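You operate a simulated robot arm through the tools that you are given. There is no shell and no other tool.

You run a simulated robot arm. Do the job below in one go: nothing can be reset, and whatever is moved stays where it is left.

## Task
Fill the tray to the yellow line, soak the brick till dark, rack it and drain the tray.
Fine: shut the tray lever again. Where these are worked on the way, their far stop is far enough and under half their travel is too little: tray lever.

Only the result counts: the job must be done as asked and must still hold three seconds after the hand-in. Knocking over, shifting, dropping, spilling or breaking anything else fails it.

## Robot
A 6-joint arm with a two-finger gripper, fixed in place. Base frame: the origin is at the foot of the arm, x ahead of it, y to its left, z up; the work surface is at about z = 0.85. Lengths are in m, angles in rad, forces in N, time in s.
With the tool pointing down near the work surface it reaches from about 0.52 to 0.8 m from the base axis. Its first joint turns from -2.897 to 2.897 rad. Payload 1.66 kg.
The TCP is the grasp point between the finger pads, 0.016 m short of the fingertips. In the tool frame z runs along the fingers and y along their closing line. Largest opening 0.111 m; the body of the gripper starts 0.104 m behind the TCP.
Orientation is that of the tool frame in the base frame, as a unit quaternion [w, x, y, z]. With the fingers straight down and closing along the base's y, the tool's x points along the base's -x, its y along +y and its z along -z.

## Interface
- The arm moves only by the tool play_rows. Its argument "targets" is a list of rows, each an object of numbers (a shift or turn left out is 0, a gripper value left out holds the last): "x", "y", "z": the shift along the base's x, y, z in m; "ax", "ay", "az": the turn, a rotation vector about the base's x, y, z in degrees; "claw": the opening, from 0 (shut) to 1 (fully open). In form: [{"x": .., "y": .., "z": .., "ax": .., "ay": .., "az": .., "claw": ..}, ...]. A call has 1 to 20 rows; each row is the pose to reach, as a shift and turn from the pose commanded when the call began. Each row takes 0.2 s and may step no farther than 0.05 m and 0.15 rad from the row before; otherwise, or with a gripper value out of range, the whole call is refused. Where a pose cannot be reached the arm comes as near as it can. A force on the tool above 40 N (or 10 N above the force at the start of the call, whichever is more), or a blocked arm, ends the call early, and 0.2 s more pass. Each finger halts on what it meets, pressing with about 32 N; the grip force reading is that of the motor and also rises with nothing between the fingers. The clock runs only during rows and for 0.2 s after the last one: add rows that repeat a pose to give the fingers time. The reply holds the time, the measured pose of the TCP, the force on the tool along the base axes, the opening and the grip force, in the units named above and with some noise, with the torque about the TCP (base axes, N m) and any sound that the robot's microphone picked up.
- Cameras (640 x 400 px; columns grow to the right, rows downward): "scene" is fixed at [0.0505, -0.6508, 1.6468]; the picture's right is [0.75, -0.66, 0.00], its down [-0.33, -0.38, -0.86] and it looks along [0.57, 0.65, -0.50] (base axes); focal length 350 px, centre (320, 200). "wrist" rides on the gripper at [0.07, 0.014, -0.143] in the tool frame; the picture's right is [-0.19, 0.98, 0.00], its down [-0.87, -0.17, -0.47] and it looks along [-0.46, -0.09, 0.88] (tool axes); focal length 230 px, centre (320, 200).
- camera(camera): a new picture of that camera. It takes no simulated time.
- slide_trunk(by): slides the trunk up (or, below 0, down) by that many m; the arm rides with it, the base frame stays. It gives what a move gives, with no picture.
- locate(camera, pixels): for up to 12 pixels [column, row] of the newest picture of that camera ("zoom" is the newest enlarged one), the place [x, y, z] in the base frame of the surface seen there, good to about 0.002 m. It takes no simulated time.
- inspect(camera, box): a new picture of the part [left, top, right, bottom] of that camera's present view, enlarged. It takes no simulated time.
- finish_job(): hands the job in; it is judged then, once.

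Leave the gripper open and the arm clear of the work at the hand-in unless told otherwise.

The tools are called by a JSON object that holds its "name" and its "arguments". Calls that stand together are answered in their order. play_rows: Moves the arm, as the interface text tells. Its arguments: {"type":"object","properties":{"targets":{"type":"array"}},"required":["targets"]} The other tools are called the same way: slide_trunk (by) slides the trunk up or down; camera (camera) takes a picture; locate (camera, pixels) gives the place of the surface under pixels of a picture; inspect (camera, box) takes an enlarged picture of a part of a camera's view; finish_job () hands the job in.

At the start:

```text
t: 0.0
tool_pos: [0.3563, 0.0812, 1.2633]
tcp_rot: [0.0, -0.001, 1.0, 0.0]
ft_force: [0.6, 0.0, -0.3]
ft_torque: [0.02, -0.02, 0.0]
grip_width: 0.1109
gripper_force: 0.1
trunk travel left (down, up): [-0.275, 0.315]
```

scene: 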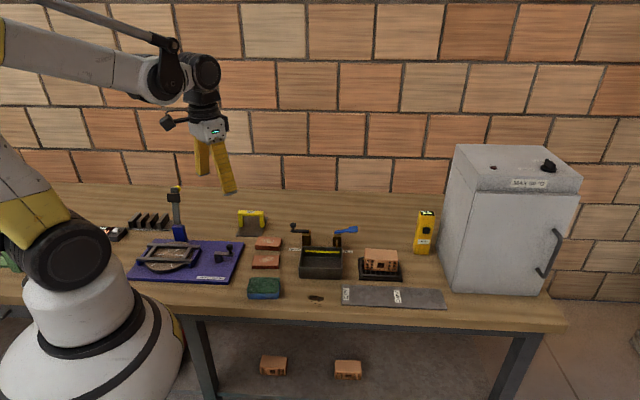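
wrist: 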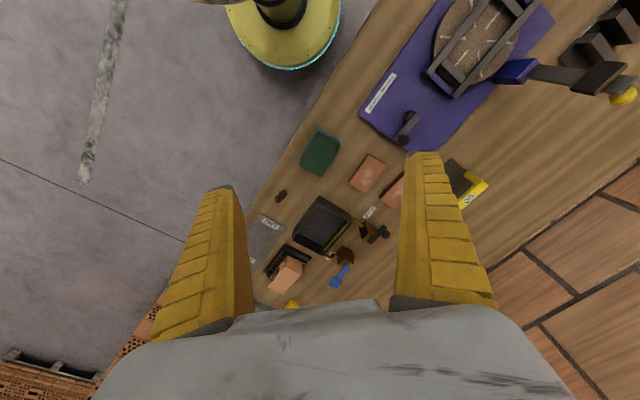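

I see a workbench with a black tray near (320,262), two levers behind it (brown/black at about (303,235) and blue at (345,230)), bricks, and a rack-like black piece under bricks at (380,265). I'll take enlarged pictures to see details.

{"name": "inspect", "arguments": {"camera": "scene", "box": [230, 200, 450, 320]}}

{"name": "inspect", "arguments": {"camera": "scene", "box": [80, 180, 300, 310]}}

{"name": "inspect", "arguments": {"camera": "wrist", "box": [240, 140, 420, 310]}}

```text
2.91 times, centred on (340, 260) of scene
```

zoom: 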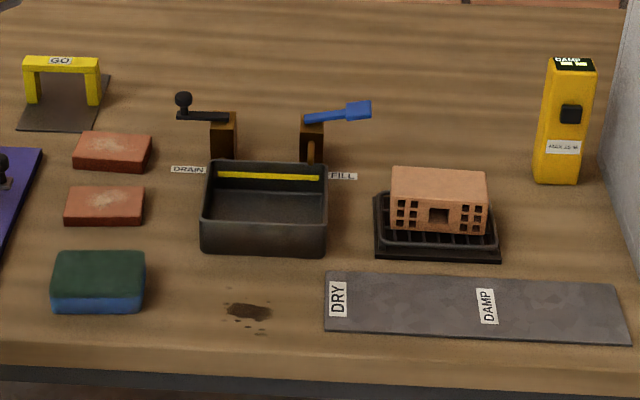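

```text
2.91 times, centred on (190, 245) of scene
```

zoom: 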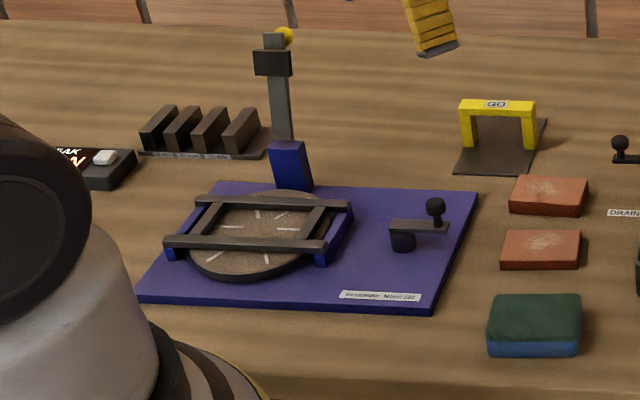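

```text
2.35 times, centred on (330, 225) of wrist
```

zoom: 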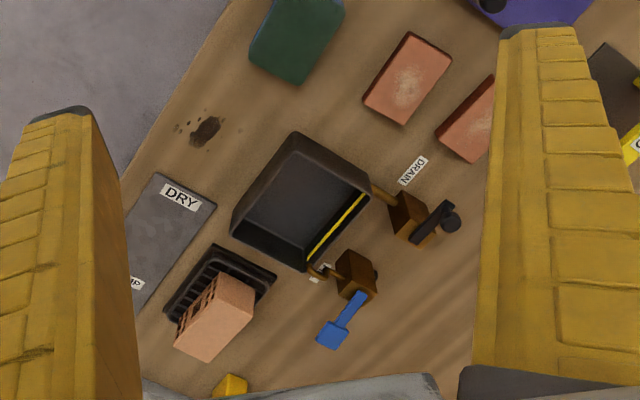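

I see the tray with a yellow line inside, DRAIN label by the black-knob lever, FILL label by the blue lever, the perforated brick sitting on a black rack, a DRY/DAMP strip, and a yellow meter. I'll look closer at the tray, levers, and rack, and measure.

{"name": "inspect", "arguments": {"camera": "scene", "box": [285, 215, 365, 290]}}

{"name": "inspect", "arguments": {"camera": "scene", "box": [350, 200, 450, 310]}}

{"name": "inspect", "arguments": {"camera": "scene", "box": [405, 200, 445, 260]}}

{"name": "camera", "arguments": {"camera": "scene"}}

```text
5.33 times, centred on (325, 252) of scene
```

zoom: 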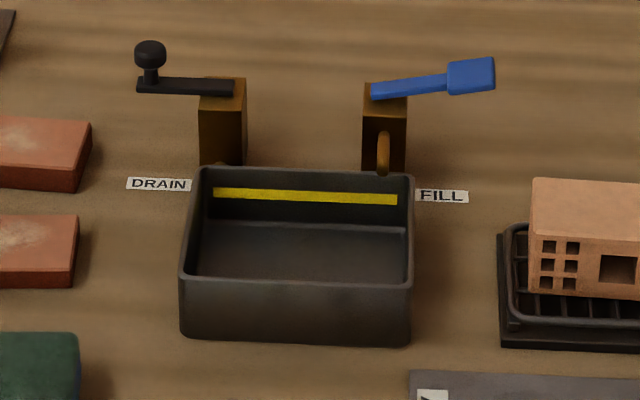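

```text
3.64 times, centred on (400, 255) of scene
```

zoom: 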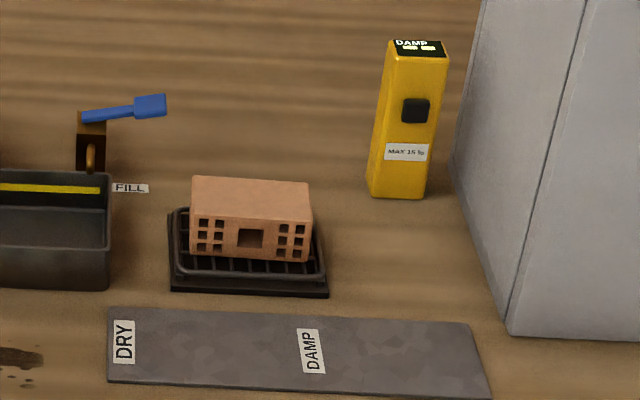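

```text
6.67 times, centred on (425, 230) of scene
```

zoom: 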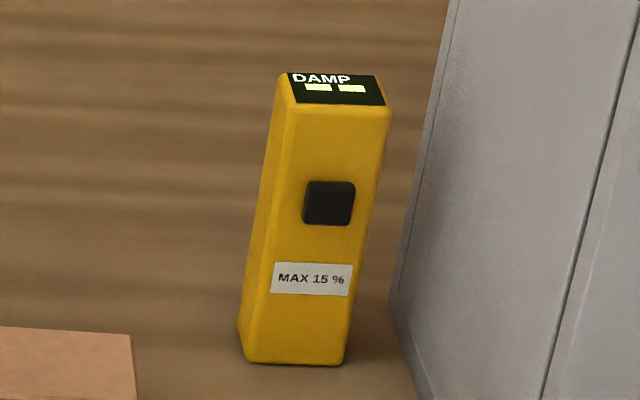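

```text
taken
```

scene: 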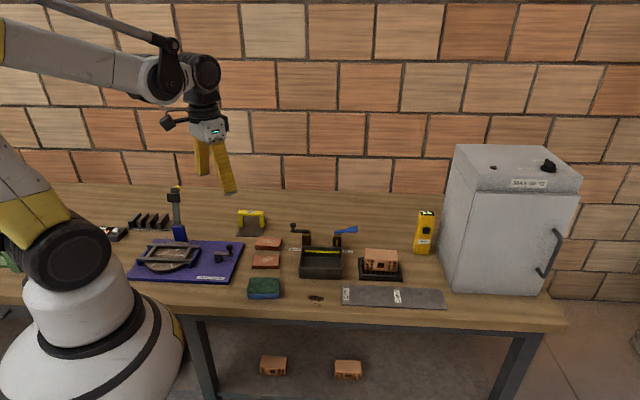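

The scene picture now has the same layout. I'll measure points: lever knob, lever pivots, tray corners, brick corners, rack corners.

{"name": "inspect", "arguments": {"camera": "scene", "box": [285, 215, 365, 290]}}

{"name": "locate", "arguments": {"camera": "zoom", "pixels": [[150, 48], [146, 85], [200, 87], [230, 86], [225, 80], [243, 82], [222, 130], [470, 75], [400, 90], [375, 90], [450, 68], [490, 62]]}}

{"name": "locate", "arguments": {"camera": "zoom", "pixels": [[203, 170], [411, 175], [183, 277], [410, 287], [305, 195], [305, 222], [300, 250], [195, 330], [408, 343], [383, 140], [383, 170], [305, 204]]}}

```text
5.33 times, centred on (325, 252) of scene
```

zoom: 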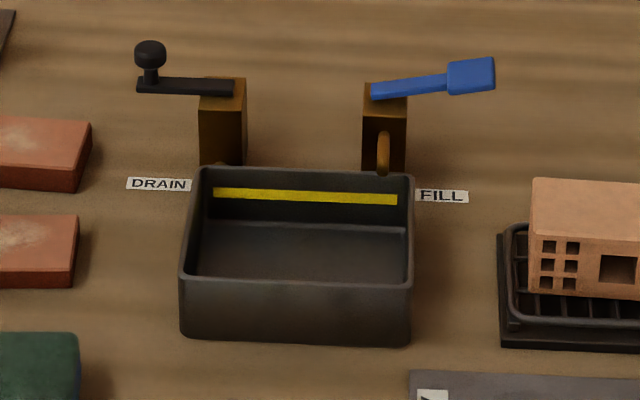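

```text
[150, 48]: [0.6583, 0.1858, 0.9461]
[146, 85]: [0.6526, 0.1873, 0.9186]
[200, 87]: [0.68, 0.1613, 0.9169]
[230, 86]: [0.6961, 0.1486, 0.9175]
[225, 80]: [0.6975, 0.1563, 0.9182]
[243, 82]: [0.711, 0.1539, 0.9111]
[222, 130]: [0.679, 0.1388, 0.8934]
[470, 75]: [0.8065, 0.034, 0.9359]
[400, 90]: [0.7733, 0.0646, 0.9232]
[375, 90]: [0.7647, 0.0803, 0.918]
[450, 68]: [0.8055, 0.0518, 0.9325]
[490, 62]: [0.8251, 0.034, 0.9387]
```

```text
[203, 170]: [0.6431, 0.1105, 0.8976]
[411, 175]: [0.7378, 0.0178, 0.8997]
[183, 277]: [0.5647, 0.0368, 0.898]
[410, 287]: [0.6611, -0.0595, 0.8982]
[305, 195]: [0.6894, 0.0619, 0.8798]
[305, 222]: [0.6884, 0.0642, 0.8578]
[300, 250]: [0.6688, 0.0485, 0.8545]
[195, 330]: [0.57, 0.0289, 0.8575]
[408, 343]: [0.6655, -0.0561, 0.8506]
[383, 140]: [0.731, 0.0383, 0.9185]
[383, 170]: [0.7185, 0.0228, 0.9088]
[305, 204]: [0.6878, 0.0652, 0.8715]
```

Tray runs about -45° in the base frame: rim at z≈0.898, floor ≈0.8545, yellow line ≈0.875. Now I measure the brick and rack.

{"name": "inspect", "arguments": {"camera": "scene", "box": [345, 235, 415, 295]}}

{"name": "inspect", "arguments": {"camera": "scene", "box": [275, 215, 325, 260]}}

{"name": "inspect", "arguments": {"camera": "scene", "box": [320, 215, 370, 260]}}

```text
6.67 times, centred on (380, 265) of scene
```

zoom: 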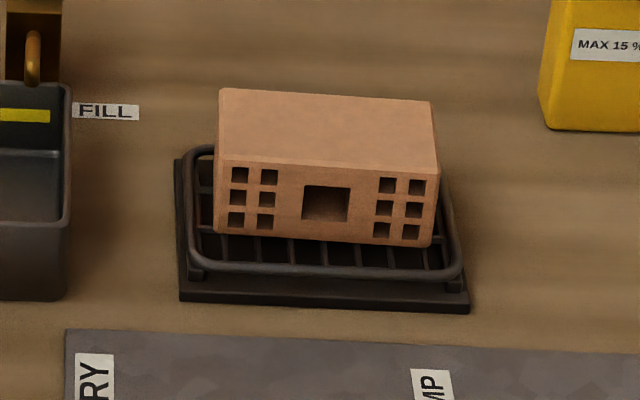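

```text
8.89 times, centred on (300, 238) of scene
```

zoom: 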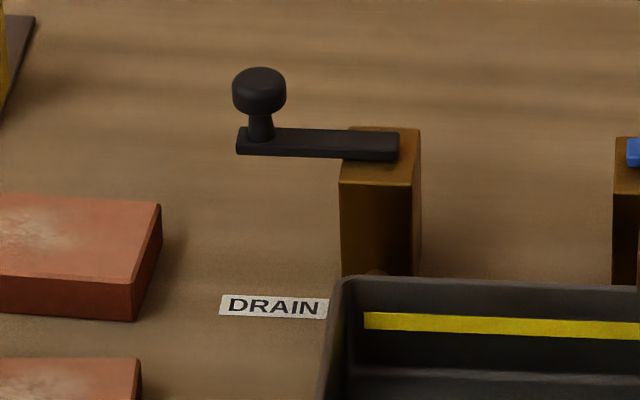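

```text
8.89 times, centred on (345, 238) of scene
```

zoom: 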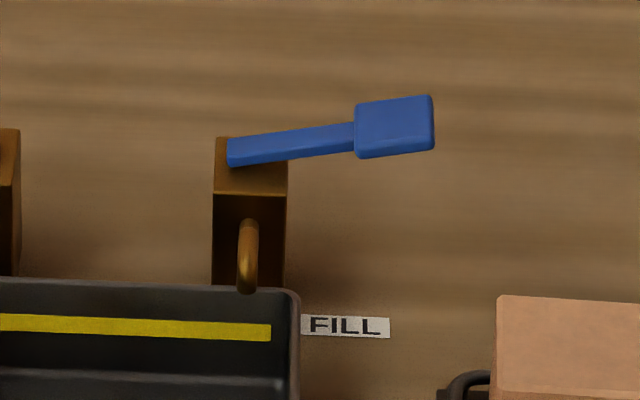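

The FILL paddle is tilted upward (a press-down paddle perhaps), the DRAIN lever is a flat arm with a knob on top (swings). I measure the paddle in this zoom.

{"name": "locate", "arguments": {"camera": "zoom", "pixels": [[360, 108], [430, 100], [360, 152], [428, 146], [395, 128], [235, 148], [290, 145], [340, 135], [218, 142], [250, 230], [250, 285], [250, 185]]}}

{"name": "inspect", "arguments": {"camera": "scene", "box": [345, 235, 415, 295]}}

{"name": "locate", "arguments": {"camera": "zoom", "pixels": [[224, 93], [428, 105], [220, 155], [435, 167], [218, 230], [430, 242], [325, 125], [270, 205], [200, 155], [205, 262], [450, 275], [465, 305]]}}

{"name": "locate", "arguments": {"camera": "zoom", "pixels": [[180, 165], [182, 295], [305, 262], [290, 255], [455, 230], [190, 240], [320, 268], [100, 230], [350, 245], [410, 385], [85, 375], [600, 300]]}}

```text
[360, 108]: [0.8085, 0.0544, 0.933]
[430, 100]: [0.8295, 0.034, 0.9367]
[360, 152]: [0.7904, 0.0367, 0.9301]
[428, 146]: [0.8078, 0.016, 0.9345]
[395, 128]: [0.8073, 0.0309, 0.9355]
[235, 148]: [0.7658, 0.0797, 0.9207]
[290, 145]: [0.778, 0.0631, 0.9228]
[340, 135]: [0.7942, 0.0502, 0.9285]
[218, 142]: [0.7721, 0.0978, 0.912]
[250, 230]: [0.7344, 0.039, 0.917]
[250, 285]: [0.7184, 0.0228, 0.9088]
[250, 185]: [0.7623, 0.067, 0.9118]
```

```text
6.67 times, centred on (380, 265) of scene
```

zoom: 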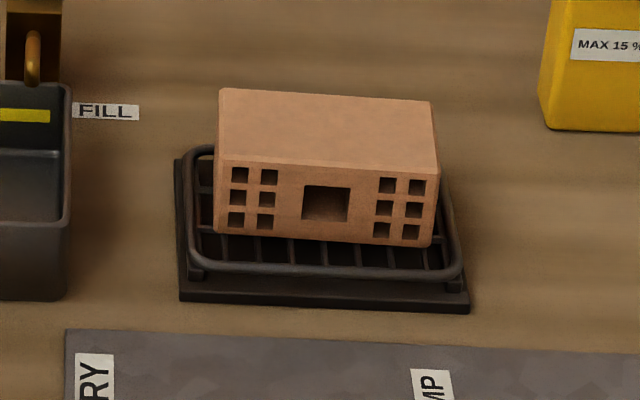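

```text
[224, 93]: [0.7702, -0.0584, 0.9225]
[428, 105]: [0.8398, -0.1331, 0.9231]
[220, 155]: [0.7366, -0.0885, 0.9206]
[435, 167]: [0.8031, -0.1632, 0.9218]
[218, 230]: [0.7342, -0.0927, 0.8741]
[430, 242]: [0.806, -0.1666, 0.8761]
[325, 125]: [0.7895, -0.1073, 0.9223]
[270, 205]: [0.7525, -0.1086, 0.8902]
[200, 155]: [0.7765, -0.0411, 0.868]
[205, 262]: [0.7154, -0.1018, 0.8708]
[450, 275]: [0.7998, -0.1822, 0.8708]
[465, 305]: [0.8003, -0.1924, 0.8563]
```

```text
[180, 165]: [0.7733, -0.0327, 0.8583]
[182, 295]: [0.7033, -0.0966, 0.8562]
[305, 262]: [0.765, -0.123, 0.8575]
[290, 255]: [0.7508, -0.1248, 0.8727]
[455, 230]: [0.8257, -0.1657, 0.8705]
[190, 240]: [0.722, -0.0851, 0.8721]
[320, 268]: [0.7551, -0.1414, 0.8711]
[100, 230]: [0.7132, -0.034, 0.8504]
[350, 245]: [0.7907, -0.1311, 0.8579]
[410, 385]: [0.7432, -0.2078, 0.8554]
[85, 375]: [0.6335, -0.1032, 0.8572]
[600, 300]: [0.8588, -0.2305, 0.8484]
```

Brick is about 0.10 × 0.047 × 0.049, long side along (0.68,-0.73), centre ≈(0.787,-0.111), bottom z≈0.873 on the rack. Paddle centre ≈(0.808,0.033,0.936). I check where the yellow meter stands (425,230) and other obstacles, and get the tray's floor corners.

{"name": "camera", "arguments": {"camera": "scene"}}

{"name": "locate", "arguments": {"camera": "scene", "pixels": [[427, 213], [424, 240], [420, 252], [430, 252], [455, 150], [445, 280], [290, 238], [265, 243], [250, 215], [222, 245], [185, 225], [175, 190]]}}

```text
taken
```

scene: 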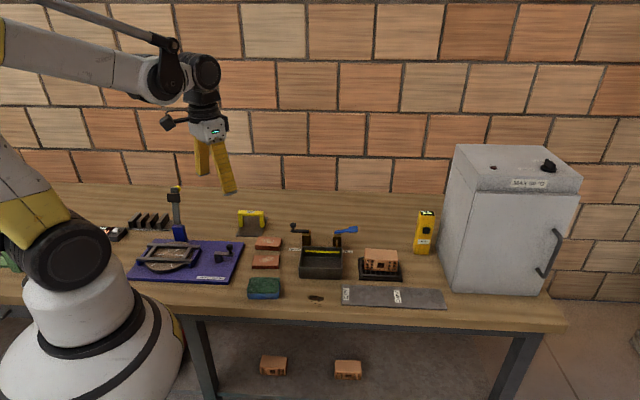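

```text
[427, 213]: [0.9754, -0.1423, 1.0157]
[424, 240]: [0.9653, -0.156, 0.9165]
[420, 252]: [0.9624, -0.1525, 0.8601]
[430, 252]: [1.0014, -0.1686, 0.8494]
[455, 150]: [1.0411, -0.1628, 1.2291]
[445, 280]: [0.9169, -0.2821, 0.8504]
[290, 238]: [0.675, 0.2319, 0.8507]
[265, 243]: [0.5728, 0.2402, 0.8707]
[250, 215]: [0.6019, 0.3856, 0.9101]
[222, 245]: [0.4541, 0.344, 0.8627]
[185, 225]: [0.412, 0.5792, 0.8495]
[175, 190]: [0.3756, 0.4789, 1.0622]
```

The meter is far away (0.965,-0.15), so no obstruction. I move toward above the FILL paddle at z≈1.06, yawing -45° and closing the claw.

{"name": "play_rows", "arguments": {"targets": [{"x": 0.036, "y": -0.004, "z": -0.01, "az": -5, "claw": 1}, {"x": 0.074, "y": -0.008, "z": -0.025, "az": -10, "claw": 0.8}, {"x": 0.112, "y": -0.012, "z": -0.04, "az": -15, "claw": 0.6}, {"x": 0.15, "y": -0.016, "z": -0.055, "az": -20, "claw": 0.4}, {"x": 0.188, "y": -0.02, "z": -0.07, "az": -25, "claw": 0.2}, {"x": 0.226, "y": -0.024, "z": -0.085, "az": -30, "claw": 0}, {"x": 0.264, "y": -0.028, "z": -0.1, "az": -35}, {"x": 0.302, "y": -0.032, "z": -0.115, "az": -40}, {"x": 0.34, "y": -0.036, "z": -0.13, "az": -45}, {"x": 0.378, "y": -0.04, "z": -0.15, "az": -45}, {"x": 0.416, "y": -0.044, "z": -0.17, "az": -45}, {"x": 0.449, "y": -0.048, "z": -0.19, "az": -45}, {"x": 0.449, "y": -0.048, "z": -0.2, "az": -45}]}}

```text
t: 2.8
tool_pos: [0.805, 0.035, 1.0633]
tcp_rot: [0.0, 0.383, 0.924, 0.0]
ft_force: [0.3, 0.2, -0.2]
ft_torque: [-0.01, -0.03, 0.01]
grip_width: 0.0
gripper_force: 28.6
trunk travel left (down, up): [-0.275, 0.315]
```

The arm reached (0.805,0.035,1.063) with the gripper shut. I look at the wrist picture and the scene.

{"name": "camera", "arguments": {"camera": "wrist"}}

{"name": "camera", "arguments": {"camera": "scene"}}

{"name": "inspect", "arguments": {"camera": "wrist", "box": [200, 40, 440, 220]}}

```text
taken
```

wrist: 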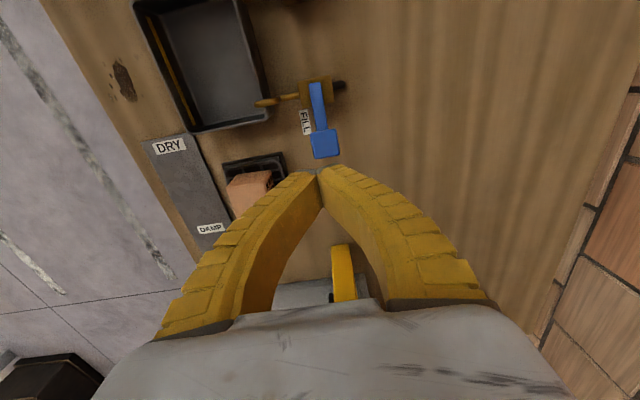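

```text
taken
```

scene: 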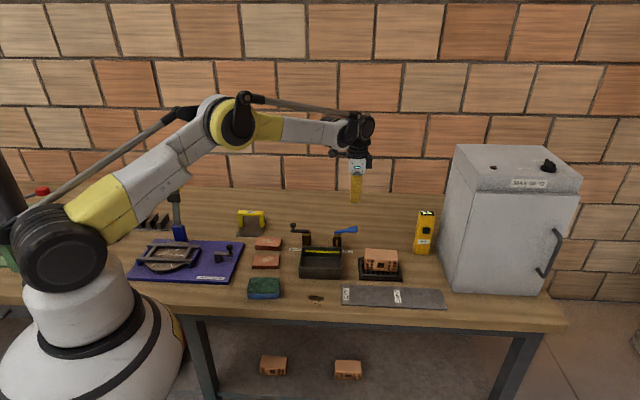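

```text
2.22 times, centred on (320, 130) of wrist
```

zoom: 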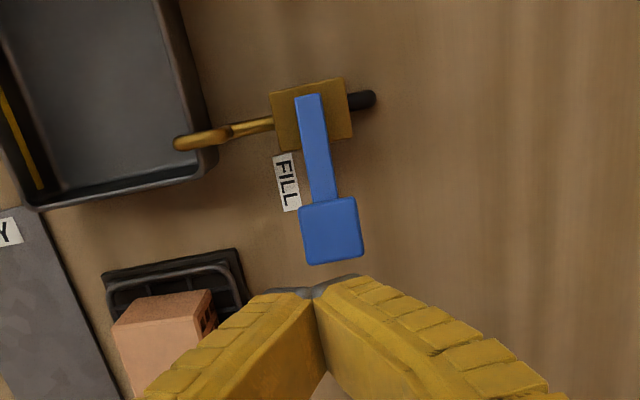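

The paddle is directly visible at wrist zoom (332,230). I measure it from here, along with tray rim corners.

{"name": "locate", "arguments": {"camera": "zoom", "pixels": [[332, 230], [305, 210], [355, 203], [312, 262], [360, 255], [310, 105], [320, 180], [275, 95], [345, 85], [180, 145], [185, 100], [60, 195]]}}

{"name": "locate", "arguments": {"camera": "wrist", "pixels": [[136, 5], [193, 130], [268, 115], [192, 126], [200, 110], [225, 60], [262, 102], [178, 60], [250, 30], [265, 112], [190, 115], [240, 90]]}}

```text
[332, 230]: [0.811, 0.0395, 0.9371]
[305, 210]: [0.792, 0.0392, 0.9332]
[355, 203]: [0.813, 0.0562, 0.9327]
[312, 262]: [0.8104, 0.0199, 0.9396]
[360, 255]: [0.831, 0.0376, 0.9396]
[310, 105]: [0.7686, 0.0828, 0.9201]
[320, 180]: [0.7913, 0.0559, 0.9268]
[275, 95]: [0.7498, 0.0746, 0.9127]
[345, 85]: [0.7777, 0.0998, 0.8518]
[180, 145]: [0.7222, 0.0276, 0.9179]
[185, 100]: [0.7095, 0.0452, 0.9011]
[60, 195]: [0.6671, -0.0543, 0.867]
```

```text
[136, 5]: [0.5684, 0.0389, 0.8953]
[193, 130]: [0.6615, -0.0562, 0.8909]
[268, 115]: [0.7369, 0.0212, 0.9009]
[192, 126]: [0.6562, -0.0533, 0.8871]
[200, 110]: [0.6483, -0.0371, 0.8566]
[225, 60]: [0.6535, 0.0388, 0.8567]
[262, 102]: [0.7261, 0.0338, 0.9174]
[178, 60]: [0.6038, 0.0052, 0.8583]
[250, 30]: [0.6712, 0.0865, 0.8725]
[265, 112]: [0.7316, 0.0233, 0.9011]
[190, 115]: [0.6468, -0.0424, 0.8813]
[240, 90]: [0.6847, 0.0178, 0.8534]
```

Paddle centre is (0.811,0.038,0.937). I go down to just above it (TCP z≈0.96, fingertips ≈0.944).

{"name": "play_rows", "arguments": {"targets": [{"x": 0.005, "y": 0.002, "z": -0.04}, {"x": 0.005, "y": 0.002, "z": -0.075}, {"x": 0.005, "y": 0.002, "z": -0.1}, {"x": 0.005, "y": 0.002, "z": -0.104}]}}

```text
t: 3.8
tool_pos: [0.811, 0.0344, 0.957]
tcp_rot: [0.0, 0.383, 0.924, 0.0]
ft_force: [0.3, 0.4, -0.3]
ft_torque: [0.01, 0.02, 0.04]
grip_width: 0.0
gripper_force: 28.8
trunk travel left (down, up): [-0.275, 0.315]
```

The arm reached z 0.957 without contact. I press down in small steps and watch the force.

{"name": "play_rows", "arguments": {"targets": [{"z": -0.004}, {"z": -0.008}, {"z": -0.012}]}}

{"name": "inspect", "arguments": {"camera": "scene", "box": [285, 200, 385, 290]}}

```text
t: 4.6
tool_pos: [0.8118, 0.0353, 0.9472]
tcp_rot: [0.001, 0.383, 0.924, 0.0]
ft_force: [-0.8, -0.8, 0.5]
ft_torque: [0.03, -0.03, 0.02]
grip_width: 0.0059
gripper_force: 28.9
trunk travel left (down, up): [-0.275, 0.315]
```

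```text
4.44 times, centred on (335, 245) of scene
```

zoom: 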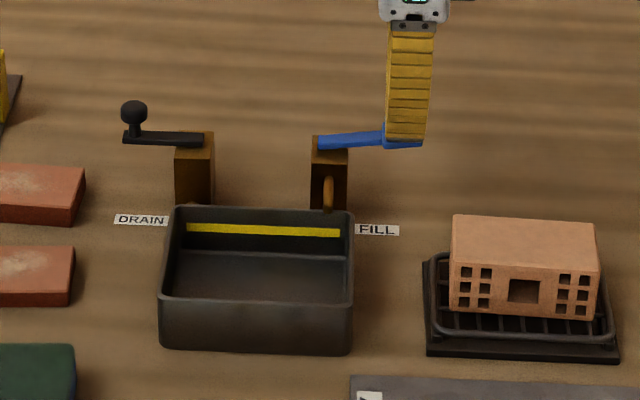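

The paddle has tilted slightly with little force. I press farther, in small steps.

{"name": "play_rows", "arguments": {"targets": [{"z": -0.003}, {"z": -0.006}, {"z": -0.009}]}}

{"name": "inspect", "arguments": {"camera": "scene", "box": [285, 200, 385, 290]}}

```text
t: 5.4
tool_pos: [0.8115, 0.0349, 0.9376]
tcp_rot: [0.0, 0.383, 0.924, 0.0]
ft_force: [0.5, -0.2, 0.6]
ft_torque: [-0.02, -0.04, -0.01]
grip_width: 0.0059
gripper_force: 28.0
trunk travel left (down, up): [-0.275, 0.315]
```

```text
4.44 times, centred on (335, 245) of scene
```

zoom: 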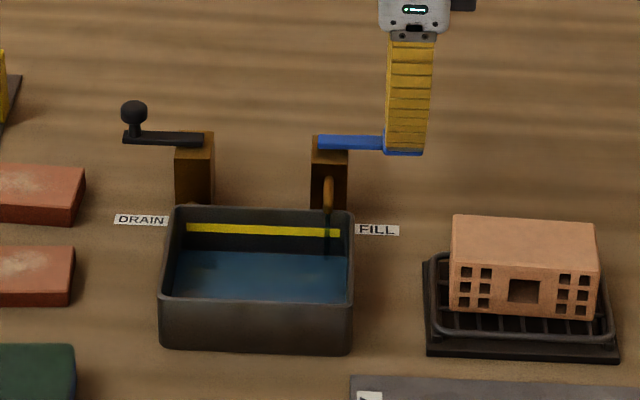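

Water is flowing (blue in the tray). I measure the water surface and yellow line heights in this zoom.

{"name": "locate", "arguments": {"camera": "zoom", "pixels": [[250, 280], [220, 270], [300, 270], [250, 258], [250, 254], [250, 250], [250, 246], [250, 235], [250, 227], [200, 231], [330, 234], [326, 220]]}}

{"name": "inspect", "arguments": {"camera": "scene", "box": [320, 240, 370, 280]}}

```text
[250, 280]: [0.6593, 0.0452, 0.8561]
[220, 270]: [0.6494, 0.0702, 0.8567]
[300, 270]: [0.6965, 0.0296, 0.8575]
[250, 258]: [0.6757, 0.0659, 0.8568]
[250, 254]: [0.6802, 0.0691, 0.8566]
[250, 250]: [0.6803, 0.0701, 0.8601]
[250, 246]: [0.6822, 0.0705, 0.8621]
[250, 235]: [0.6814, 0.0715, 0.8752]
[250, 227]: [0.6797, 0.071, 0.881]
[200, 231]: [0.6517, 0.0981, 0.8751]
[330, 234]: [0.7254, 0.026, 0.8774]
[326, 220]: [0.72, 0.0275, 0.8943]
```

```text
10.00 times, centred on (345, 260) of scene
```

zoom: 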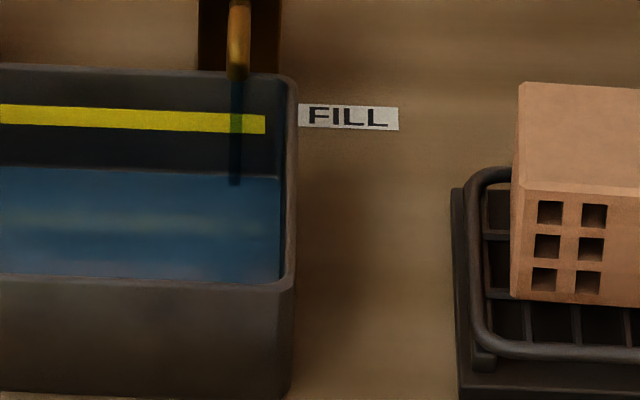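

The water surface is at z≈0.857; the yellow strip covers about 0.874–0.881. I hold the paddle for 1 s and check the rate.

{"name": "play_rows", "arguments": {"targets": [{}, {}, {}, {}]}}

{"name": "inspect", "arguments": {"camera": "scene", "box": [295, 240, 345, 280]}}

{"name": "locate", "arguments": {"camera": "zoom", "pixels": [[250, 190], [200, 200], [350, 190], [300, 200], [250, 170], [250, 160], [250, 150], [250, 140], [250, 125], [250, 120], [250, 115], [250, 105]]}}

```text
t: 6.4
tool_pos: [0.8106, 0.0351, 0.9374]
tcp_rot: [0.0, 0.382, 0.924, -0.001]
ft_force: [0.3, -0.8, 1.1]
ft_torque: [0.02, 0.03, 0.02]
grip_width: 0.0062
gripper_force: 28.4
trunk travel left (down, up): [-0.275, 0.315]
```

```text
10.00 times, centred on (320, 260) of scene
```

zoom: 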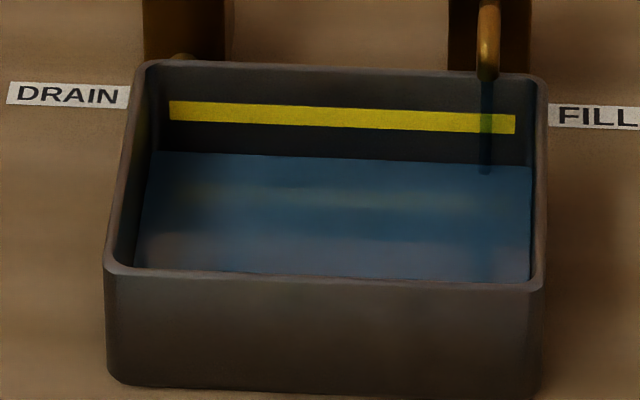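

```text
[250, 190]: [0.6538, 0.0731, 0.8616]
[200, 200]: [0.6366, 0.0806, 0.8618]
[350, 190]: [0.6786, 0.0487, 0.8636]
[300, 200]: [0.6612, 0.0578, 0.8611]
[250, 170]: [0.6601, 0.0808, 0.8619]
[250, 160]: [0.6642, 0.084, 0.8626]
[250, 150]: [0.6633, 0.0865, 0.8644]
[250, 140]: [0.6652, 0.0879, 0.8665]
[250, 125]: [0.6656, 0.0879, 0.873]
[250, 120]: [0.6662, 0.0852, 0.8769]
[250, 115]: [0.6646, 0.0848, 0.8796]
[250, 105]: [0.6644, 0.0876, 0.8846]
```

The level is 0.862, rising about 5 mm/s. Before reaching the line, I test whether the paddle springs back when I lift off (while there's margin).

{"name": "play_rows", "arguments": {"targets": [{"z": 0.02}]}}

{"name": "inspect", "arguments": {"camera": "scene", "box": [295, 205, 375, 280]}}

```text
t: 6.8
tool_pos: [0.8111, 0.0348, 0.9588]
tcp_rot: [-0.001, 0.382, 0.924, 0.0]
ft_force: [-0.3, 0.3, 0.3]
ft_torque: [0.03, 0.0, 0.0]
grip_width: 0.0
gripper_force: 28.7
trunk travel left (down, up): [-0.275, 0.315]
```

```text
5.33 times, centred on (335, 242) of scene
```

zoom: 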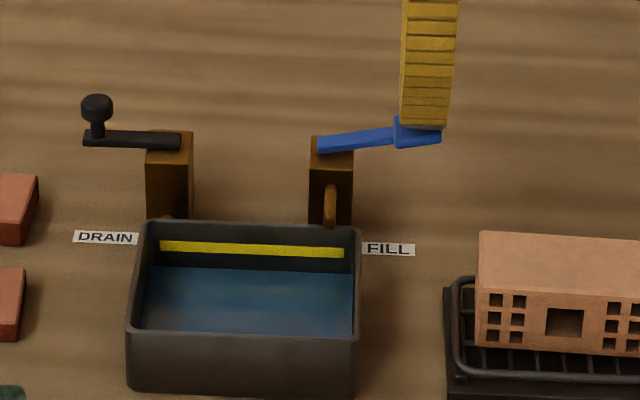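

The paddle sprang back and flow stopped. I measure the current level carefully and the line's edges.

{"name": "inspect", "arguments": {"camera": "scene", "box": [295, 240, 345, 280]}}

{"name": "locate", "arguments": {"camera": "zoom", "pixels": [[250, 190], [200, 200], [350, 190], [300, 200], [450, 200], [400, 220], [180, 220], [220, 108], [300, 110], [300, 120], [400, 116], [450, 118]]}}

{"name": "locate", "arguments": {"camera": "zoom", "pixels": [[220, 104], [300, 106], [400, 110], [480, 114], [220, 120], [300, 123], [400, 126], [480, 129], [220, 112], [350, 240], [250, 240], [450, 240]]}}

```text
10.00 times, centred on (320, 260) of scene
```

zoom: 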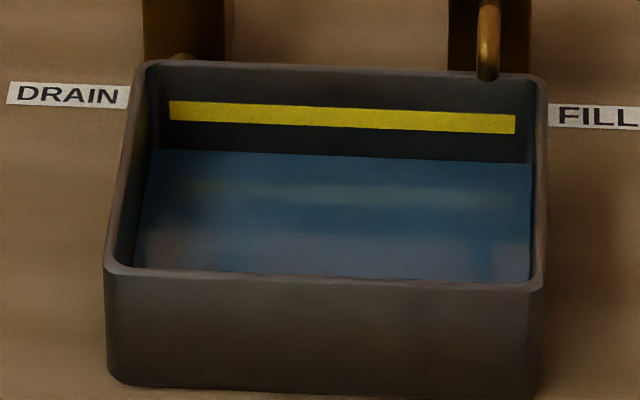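

```text
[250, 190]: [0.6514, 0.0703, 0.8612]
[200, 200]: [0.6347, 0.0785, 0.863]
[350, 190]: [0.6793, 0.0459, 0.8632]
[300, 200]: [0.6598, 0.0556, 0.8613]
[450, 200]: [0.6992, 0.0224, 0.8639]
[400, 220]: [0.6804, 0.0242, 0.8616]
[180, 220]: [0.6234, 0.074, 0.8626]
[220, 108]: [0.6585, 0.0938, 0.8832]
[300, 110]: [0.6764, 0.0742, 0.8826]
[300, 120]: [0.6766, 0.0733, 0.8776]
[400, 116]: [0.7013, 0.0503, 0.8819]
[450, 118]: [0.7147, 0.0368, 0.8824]
```

```text
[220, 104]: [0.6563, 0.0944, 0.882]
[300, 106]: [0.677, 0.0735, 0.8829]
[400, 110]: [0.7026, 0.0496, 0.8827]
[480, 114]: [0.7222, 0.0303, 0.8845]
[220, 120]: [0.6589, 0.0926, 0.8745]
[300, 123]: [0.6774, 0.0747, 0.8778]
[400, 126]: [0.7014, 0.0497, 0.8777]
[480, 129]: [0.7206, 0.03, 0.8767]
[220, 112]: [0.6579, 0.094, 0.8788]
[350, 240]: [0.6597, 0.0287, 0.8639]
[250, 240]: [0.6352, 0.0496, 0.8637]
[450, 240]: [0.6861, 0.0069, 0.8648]
```

The level is ≈0.863; the yellow strip runs ≈0.876–0.883 (centre ≈0.8795), so I need about 16.5 mm more. I press again for about 2 s, then measure.

{"name": "play_rows", "arguments": {"targets": [{"z": -0.02}, {"z": -0.02}, {"z": -0.02}, {"z": -0.02}, {"z": -0.02}, {"z": -0.02}, {"z": -0.02}, {"z": -0.02}, {"z": -0.02}]}}

{"name": "inspect", "arguments": {"camera": "scene", "box": [295, 240, 345, 280]}}

{"name": "locate", "arguments": {"camera": "zoom", "pixels": [[250, 190], [200, 200], [350, 190], [300, 200], [450, 200], [400, 220], [180, 220], [220, 108], [300, 110], [350, 240], [250, 240], [450, 240]]}}

```text
t: 8.8
tool_pos: [0.8118, 0.0338, 0.9391]
tcp_rot: [0.0, 0.383, 0.924, 0.001]
ft_force: [-0.7, 0.8, 0.7]
ft_torque: [0.0, 0.0, -0.03]
grip_width: 0.0063
gripper_force: 28.9
trunk travel left (down, up): [-0.275, 0.315]
```

```text
10.00 times, centred on (320, 260) of scene
```

zoom: 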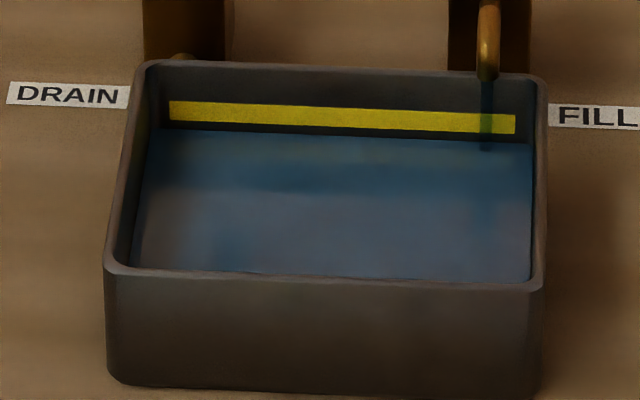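

```text
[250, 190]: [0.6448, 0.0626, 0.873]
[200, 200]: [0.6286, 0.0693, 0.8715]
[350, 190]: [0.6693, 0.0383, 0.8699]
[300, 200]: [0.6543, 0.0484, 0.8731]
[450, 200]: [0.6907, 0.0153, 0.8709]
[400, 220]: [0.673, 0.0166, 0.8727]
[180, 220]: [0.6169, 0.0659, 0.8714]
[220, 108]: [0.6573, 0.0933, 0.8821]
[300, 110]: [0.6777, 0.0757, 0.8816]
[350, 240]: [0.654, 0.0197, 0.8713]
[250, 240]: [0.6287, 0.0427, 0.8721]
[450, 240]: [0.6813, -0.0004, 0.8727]
```

The level is ≈0.872 at 4.9 mm/s; about 7.5 mm short of the strip centre. I hold 1.0 s (+0.2) more then measure.

{"name": "play_rows", "arguments": {"targets": [{}, {}, {}, {}]}}

{"name": "inspect", "arguments": {"camera": "scene", "box": [295, 240, 345, 280]}}

{"name": "locate", "arguments": {"camera": "zoom", "pixels": [[250, 190], [200, 200], [350, 190], [300, 200], [450, 200], [400, 220], [180, 220], [220, 108], [300, 110], [350, 240], [250, 240], [450, 240]]}}

```text
t: 9.8
tool_pos: [0.8105, 0.0347, 0.9393]
tcp_rot: [0.0, 0.382, 0.924, -0.001]
ft_force: [-0.4, -0.5, 0.4]
ft_torque: [0.02, -0.03, 0.01]
grip_width: 0.006
gripper_force: 28.5
trunk travel left (down, up): [-0.275, 0.315]
```

```text
10.00 times, centred on (320, 260) of scene
```

zoom: 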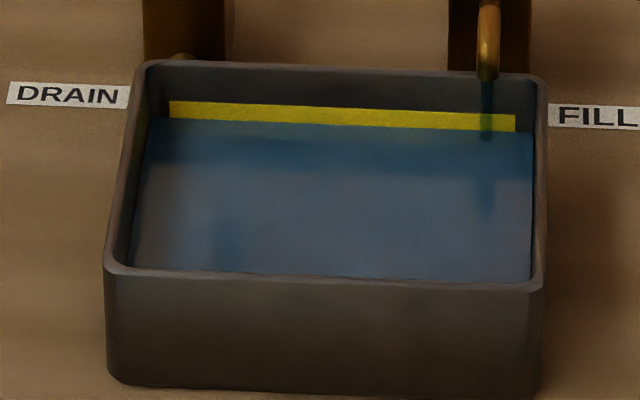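

```text
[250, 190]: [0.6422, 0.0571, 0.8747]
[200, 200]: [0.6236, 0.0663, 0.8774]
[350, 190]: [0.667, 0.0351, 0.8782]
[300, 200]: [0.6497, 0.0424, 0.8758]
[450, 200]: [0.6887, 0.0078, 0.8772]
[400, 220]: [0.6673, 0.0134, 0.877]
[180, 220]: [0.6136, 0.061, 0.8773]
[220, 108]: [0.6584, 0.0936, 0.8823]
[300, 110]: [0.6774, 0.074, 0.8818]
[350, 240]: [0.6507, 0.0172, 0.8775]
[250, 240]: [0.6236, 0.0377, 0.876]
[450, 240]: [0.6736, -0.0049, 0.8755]
```

The waterline is inside the lower part of the strip (row ≈122 vs strip centre 115.5), about 2.8 mm to go. I hold two more rows then lift off.

{"name": "play_rows", "arguments": {"targets": [{}, {}, {"z": 0.025}, {"z": 0.05}]}}

{"name": "inspect", "arguments": {"camera": "scene", "box": [295, 240, 345, 280]}}

{"name": "locate", "arguments": {"camera": "zoom", "pixels": [[250, 190], [200, 200], [350, 190], [300, 200], [450, 200], [400, 220], [180, 220], [220, 108], [300, 110], [350, 240], [250, 240], [450, 240]]}}

```text
t: 10.8
tool_pos: [0.809, 0.0377, 0.9864]
tcp_rot: [0.001, 0.383, 0.924, 0.0]
ft_force: [0.4, 0.7, 0.1]
ft_torque: [-0.01, 0.0, 0.0]
grip_width: 0.0
gripper_force: 29.1
trunk travel left (down, up): [-0.275, 0.315]
```

```text
10.00 times, centred on (320, 260) of scene
```

zoom: 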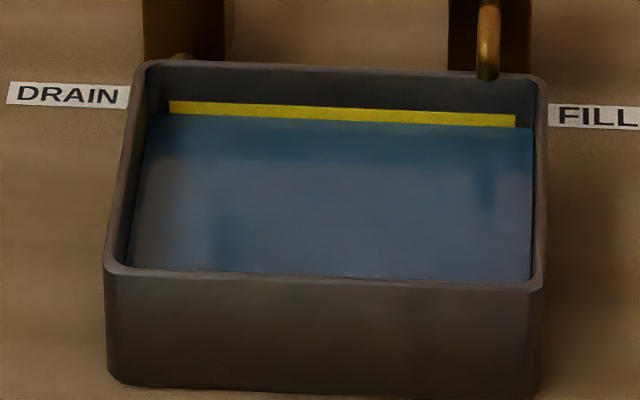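

```text
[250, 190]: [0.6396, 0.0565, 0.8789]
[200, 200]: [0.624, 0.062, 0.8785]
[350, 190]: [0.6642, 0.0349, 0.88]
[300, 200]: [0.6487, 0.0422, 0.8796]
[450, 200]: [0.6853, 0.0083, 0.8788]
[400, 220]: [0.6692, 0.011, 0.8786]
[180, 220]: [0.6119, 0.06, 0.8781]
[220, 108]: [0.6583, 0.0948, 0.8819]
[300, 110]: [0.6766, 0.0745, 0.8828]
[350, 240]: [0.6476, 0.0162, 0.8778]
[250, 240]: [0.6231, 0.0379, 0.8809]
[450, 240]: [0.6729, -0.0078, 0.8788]
```

Flow has stopped; level ≈0.879. I zoom in more to see how the line sits against the water.

{"name": "inspect", "arguments": {"camera": "scene", "box": [308, 244, 332, 260]}}

{"name": "camera", "arguments": {"camera": "wrist"}}

```text
16.00 times, centred on (320, 252) of scene
```

zoom: 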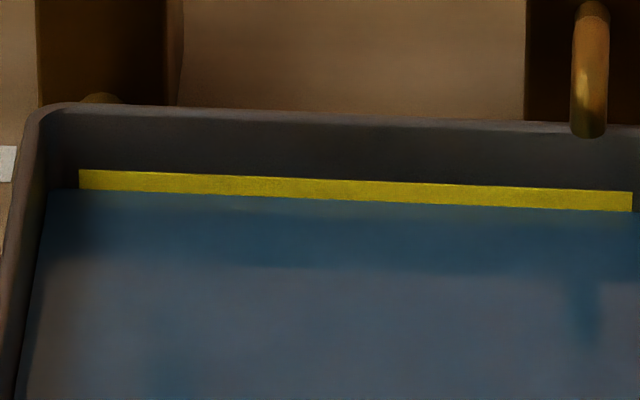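

```text
taken
```

wrist: 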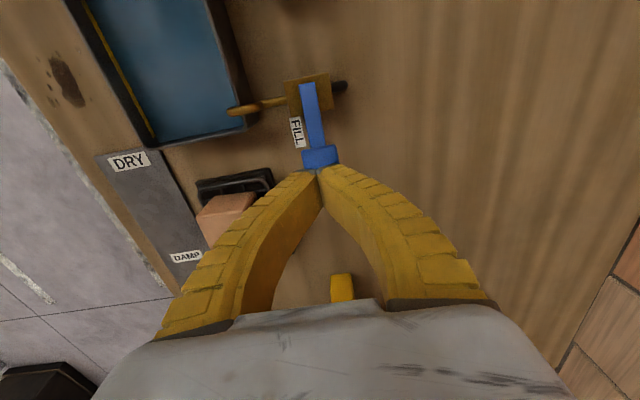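

Water covers about the lower 38% of the strip, about 1 mm below its centre. A short tap should bring it to the middle.

{"name": "play_rows", "arguments": {"targets": [{"z": -0.03}, {"z": -0.047}, {"z": -0.015}, {"z": 0.02}]}}

{"name": "inspect", "arguments": {"camera": "scene", "box": [308, 244, 332, 260]}}

```text
t: 11.8
tool_pos: [0.8098, 0.0362, 1.0072]
tcp_rot: [-0.001, 0.383, 0.924, 0.0]
ft_force: [-0.7, 0.6, 0.8]
ft_torque: [-0.03, -0.04, -0.02]
grip_width: 0.0001
gripper_force: 28.4
trunk travel left (down, up): [-0.275, 0.315]
```

```text
16.00 times, centred on (320, 252) of scene
```

zoom: 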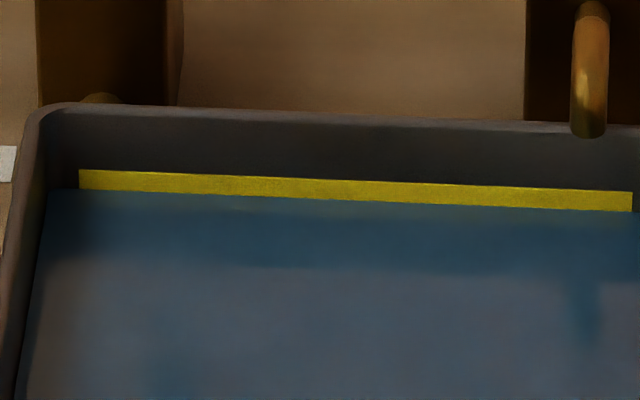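

The tap barely changed it. I do one slightly longer tap with one dwell row.

{"name": "play_rows", "arguments": {"targets": [{"z": -0.04}, {"z": -0.068}, {"z": -0.068}, {"z": -0.03}, {"z": 0.0}]}}

{"name": "inspect", "arguments": {"camera": "scene", "box": [308, 244, 332, 260]}}

{"name": "inspect", "arguments": {"camera": "scene", "box": [285, 200, 385, 290]}}

```text
t: 13.0
tool_pos: [0.8097, 0.0351, 1.0078]
tcp_rot: [0.0, 0.383, 0.924, 0.0]
ft_force: [-0.9, 0.8, -0.1]
ft_torque: [0.0, -0.05, -0.01]
grip_width: 0.0001
gripper_force: 28.6
trunk travel left (down, up): [-0.275, 0.315]
```

```text
16.00 times, centred on (320, 252) of scene
```

zoom: 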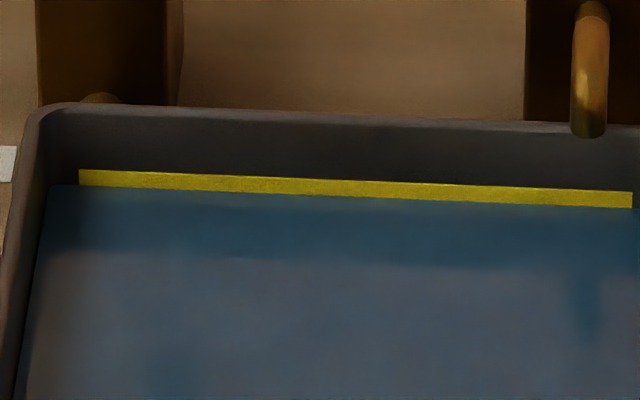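

```text
4.44 times, centred on (335, 245) of scene
```

zoom: 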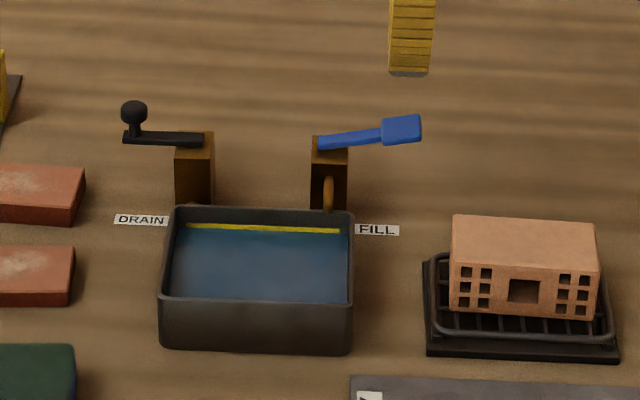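

The water now sits at about mid-strip. Next I move above the brick at (0.787,-0.111), opening the claw, and check alignment with the wrist camera.

{"name": "play_rows", "arguments": {"targets": [{"x": -0.004, "y": -0.03, "z": 0.03}, {"x": -0.008, "y": -0.07, "z": 0.04, "az": -1}, {"x": -0.014, "y": -0.11, "z": 0.04, "az": -2, "claw": 0.4}, {"x": -0.023, "y": -0.146, "z": 0.04, "az": -2.5, "claw": 0.8}, {"x": -0.023, "y": -0.146, "z": 0.04, "az": -2.5, "claw": 0.8}, {"x": -0.023, "y": -0.146, "z": 0.04, "az": -2.5, "claw": 0.8}]}}

{"name": "camera", "arguments": {"camera": "wrist"}}

{"name": "camera", "arguments": {"camera": "scene"}}

```text
t: 14.4
tool_pos: [0.7856, -0.1115, 1.049]
tcp_rot: [0.0, 0.403, 0.915, 0.0]
ft_force: [0.3, -0.4, -0.8]
ft_torque: [0.0, -0.04, 0.02]
grip_width: 0.0902
gripper_force: 0.5
trunk travel left (down, up): [-0.275, 0.315]
```

```text
taken
```

wrist: 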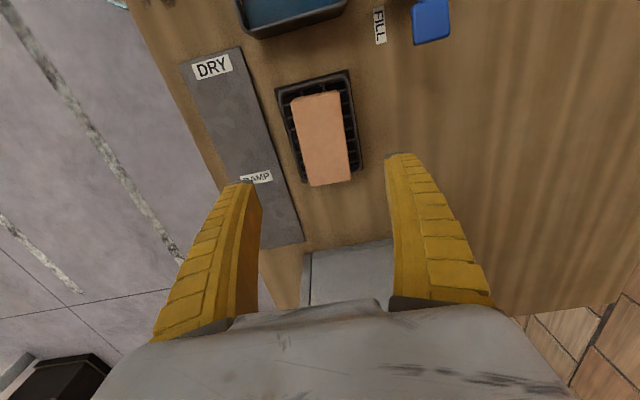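

```text
taken
```

scene: 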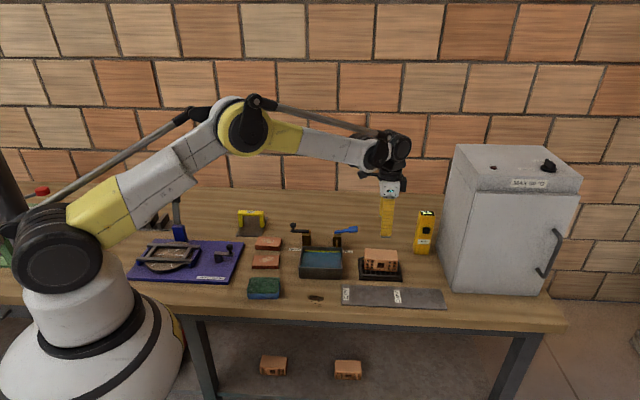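

The brick's top is seen in the wrist picture at corners about (293,99), (340,94), (310,184), (350,180). I measure these.

{"name": "inspect", "arguments": {"camera": "wrist", "box": [260, 60, 380, 200]}}

{"name": "locate", "arguments": {"camera": "wrist", "pixels": [[294, 100], [338, 95], [311, 183], [348, 178], [320, 140], [316, 97], [330, 180], [302, 140], [344, 137], [281, 92], [346, 74], [300, 178]]}}

```text
2.86 times, centred on (320, 130) of wrist
```

zoom: 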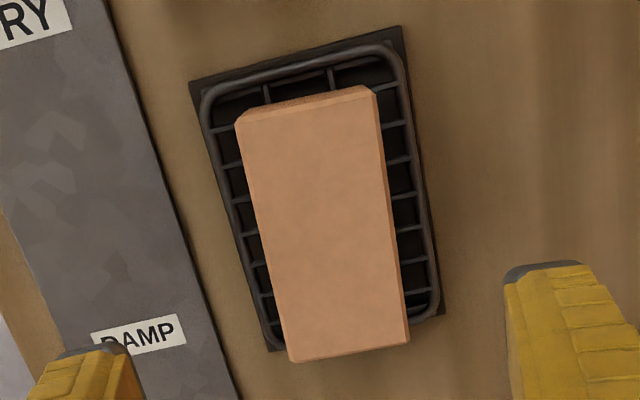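

```text
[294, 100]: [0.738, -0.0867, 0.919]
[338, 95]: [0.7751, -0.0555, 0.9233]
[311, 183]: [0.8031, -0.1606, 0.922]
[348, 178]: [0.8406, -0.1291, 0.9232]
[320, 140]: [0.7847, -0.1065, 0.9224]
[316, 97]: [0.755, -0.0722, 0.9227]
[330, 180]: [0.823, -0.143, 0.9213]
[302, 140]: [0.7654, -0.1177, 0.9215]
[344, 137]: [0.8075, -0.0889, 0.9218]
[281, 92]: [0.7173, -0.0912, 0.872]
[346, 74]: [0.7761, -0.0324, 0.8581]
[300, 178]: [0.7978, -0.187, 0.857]
```

Brick centre ≈(0.789,-0.109), long side at -48.5°, width 0.049. I adjust slightly (turn -1°), and descend to TCP z≈0.902.

{"name": "play_rows", "arguments": {"targets": [{"x": 0.0015, "y": 0.0015, "z": -0.04, "az": -1}, {"x": 0.0015, "y": 0.0015, "z": -0.08, "az": -1}, {"x": 0.0015, "y": 0.0015, "z": -0.115, "az": -1}, {"x": 0.0015, "y": 0.0015, "z": -0.135, "az": -1}, {"x": 0.0015, "y": 0.0015, "z": -0.146, "az": -1}]}}

{"name": "camera", "arguments": {"camera": "wrist"}}

{"name": "inspect", "arguments": {"camera": "scene", "box": [335, 205, 425, 290]}}

```text
t: 15.6
tool_pos: [0.789, -0.1105, 0.902]
tcp_rot: [-0.001, 0.411, 0.912, 0.0]
ft_force: [0.7, 0.8, -0.2]
ft_torque: [0.0, 0.0, 0.02]
grip_width: 0.0898
gripper_force: 1.0
trunk travel left (down, up): [-0.275, 0.315]
```

```text
taken
```

wrist: 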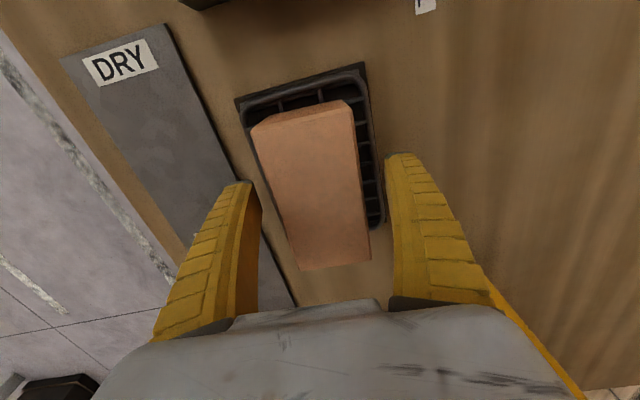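

```text
4.71 times, centred on (380, 248) of scene
```

zoom: 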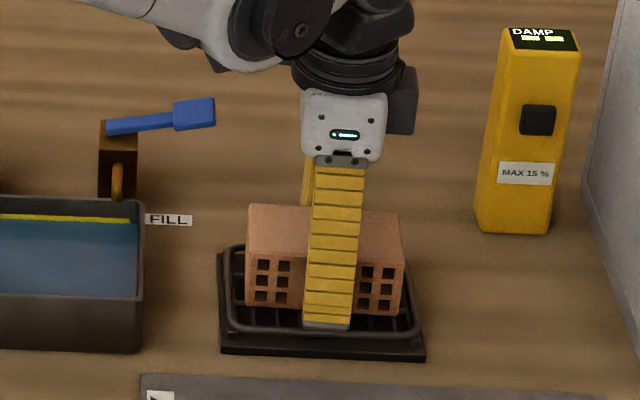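

The fingers straddle the brick with room on both sides. I close the claw.

{"name": "play_rows", "arguments": {"targets": [{"claw": 0.6}, {"claw": 0.45}, {"claw": 0.35}, {"claw": 0.3}, {"claw": 0.3}]}}

{"name": "inspect", "arguments": {"camera": "scene", "box": [335, 205, 425, 290]}}

```text
t: 16.8
tool_pos: [0.7893, -0.112, 0.9033]
tcp_rot: [0.0, 0.41, 0.912, 0.0]
ft_force: [2.1, -0.9, 4.9]
ft_torque: [-0.08, 0.01, 0.14]
grip_width: 0.0519
gripper_force: 31.9
trunk travel left (down, up): [-0.275, 0.315]
```

```text
4.71 times, centred on (380, 248) of scene
```

zoom: 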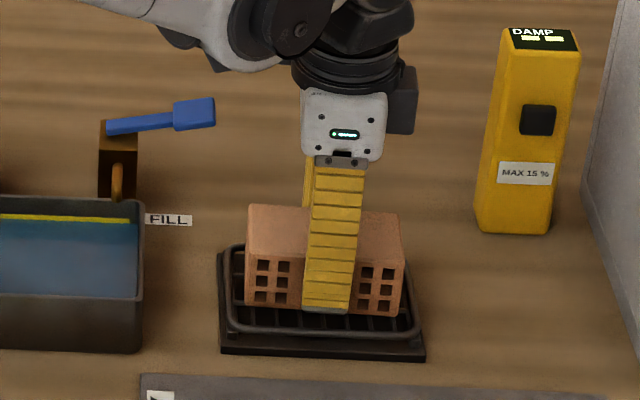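

Gripped at width 0.052. I lift and carry the brick along the tray's axis to above the tray centre ≈(0.653,0.0275), rotating +4° to line up.

{"name": "play_rows", "arguments": {"targets": [{"z": 0.015}, {"z": 0.045}, {"z": 0.075}, {"x": -0.02, "y": 0.02, "z": 0.08}, {"x": -0.046, "y": 0.046, "z": 0.08, "az": 1}, {"x": -0.073, "y": 0.073, "z": 0.08, "az": 2}, {"x": -0.1, "y": 0.1, "z": 0.08, "az": 3}, {"x": -0.123, "y": 0.124, "z": 0.08, "az": 4}, {"x": -0.136, "y": 0.137, "z": 0.08, "az": 4}, {"x": -0.136, "y": 0.137, "z": 0.08, "az": 4}]}}

{"name": "camera", "arguments": {"camera": "wrist"}}

{"name": "inspect", "arguments": {"camera": "scene", "box": [275, 195, 385, 290]}}

```text
t: 19.0
tool_pos: [0.6529, 0.0285, 0.9821]
tcp_rot: [0.001, 0.378, 0.926, 0.0]
ft_force: [-0.1, 0.3, -3.4]
ft_torque: [0.01, -0.01, 0.0]
grip_width: 0.0515
gripper_force: 32.1
trunk travel left (down, up): [-0.275, 0.315]
```

```text
taken
```

wrist: 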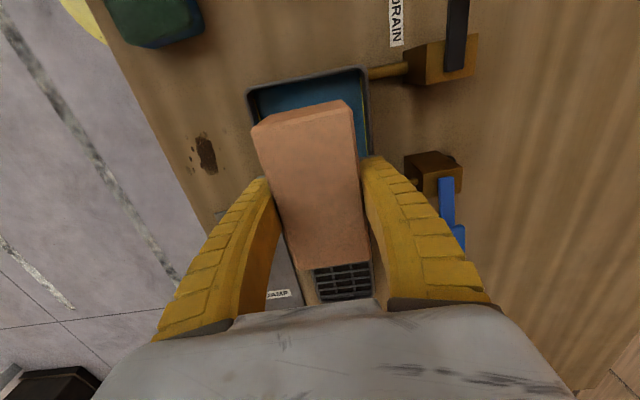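

```text
4.21 times, centred on (330, 242) of scene
```

zoom: 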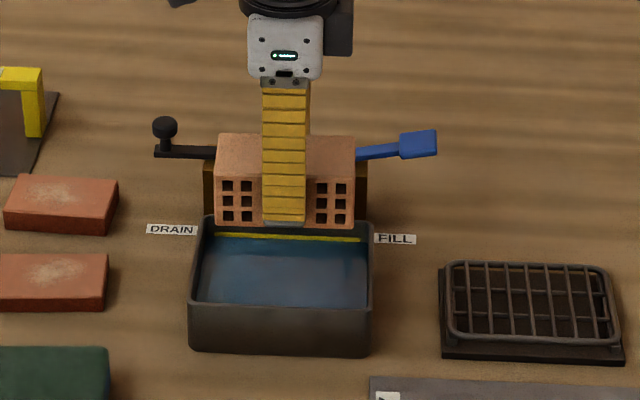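

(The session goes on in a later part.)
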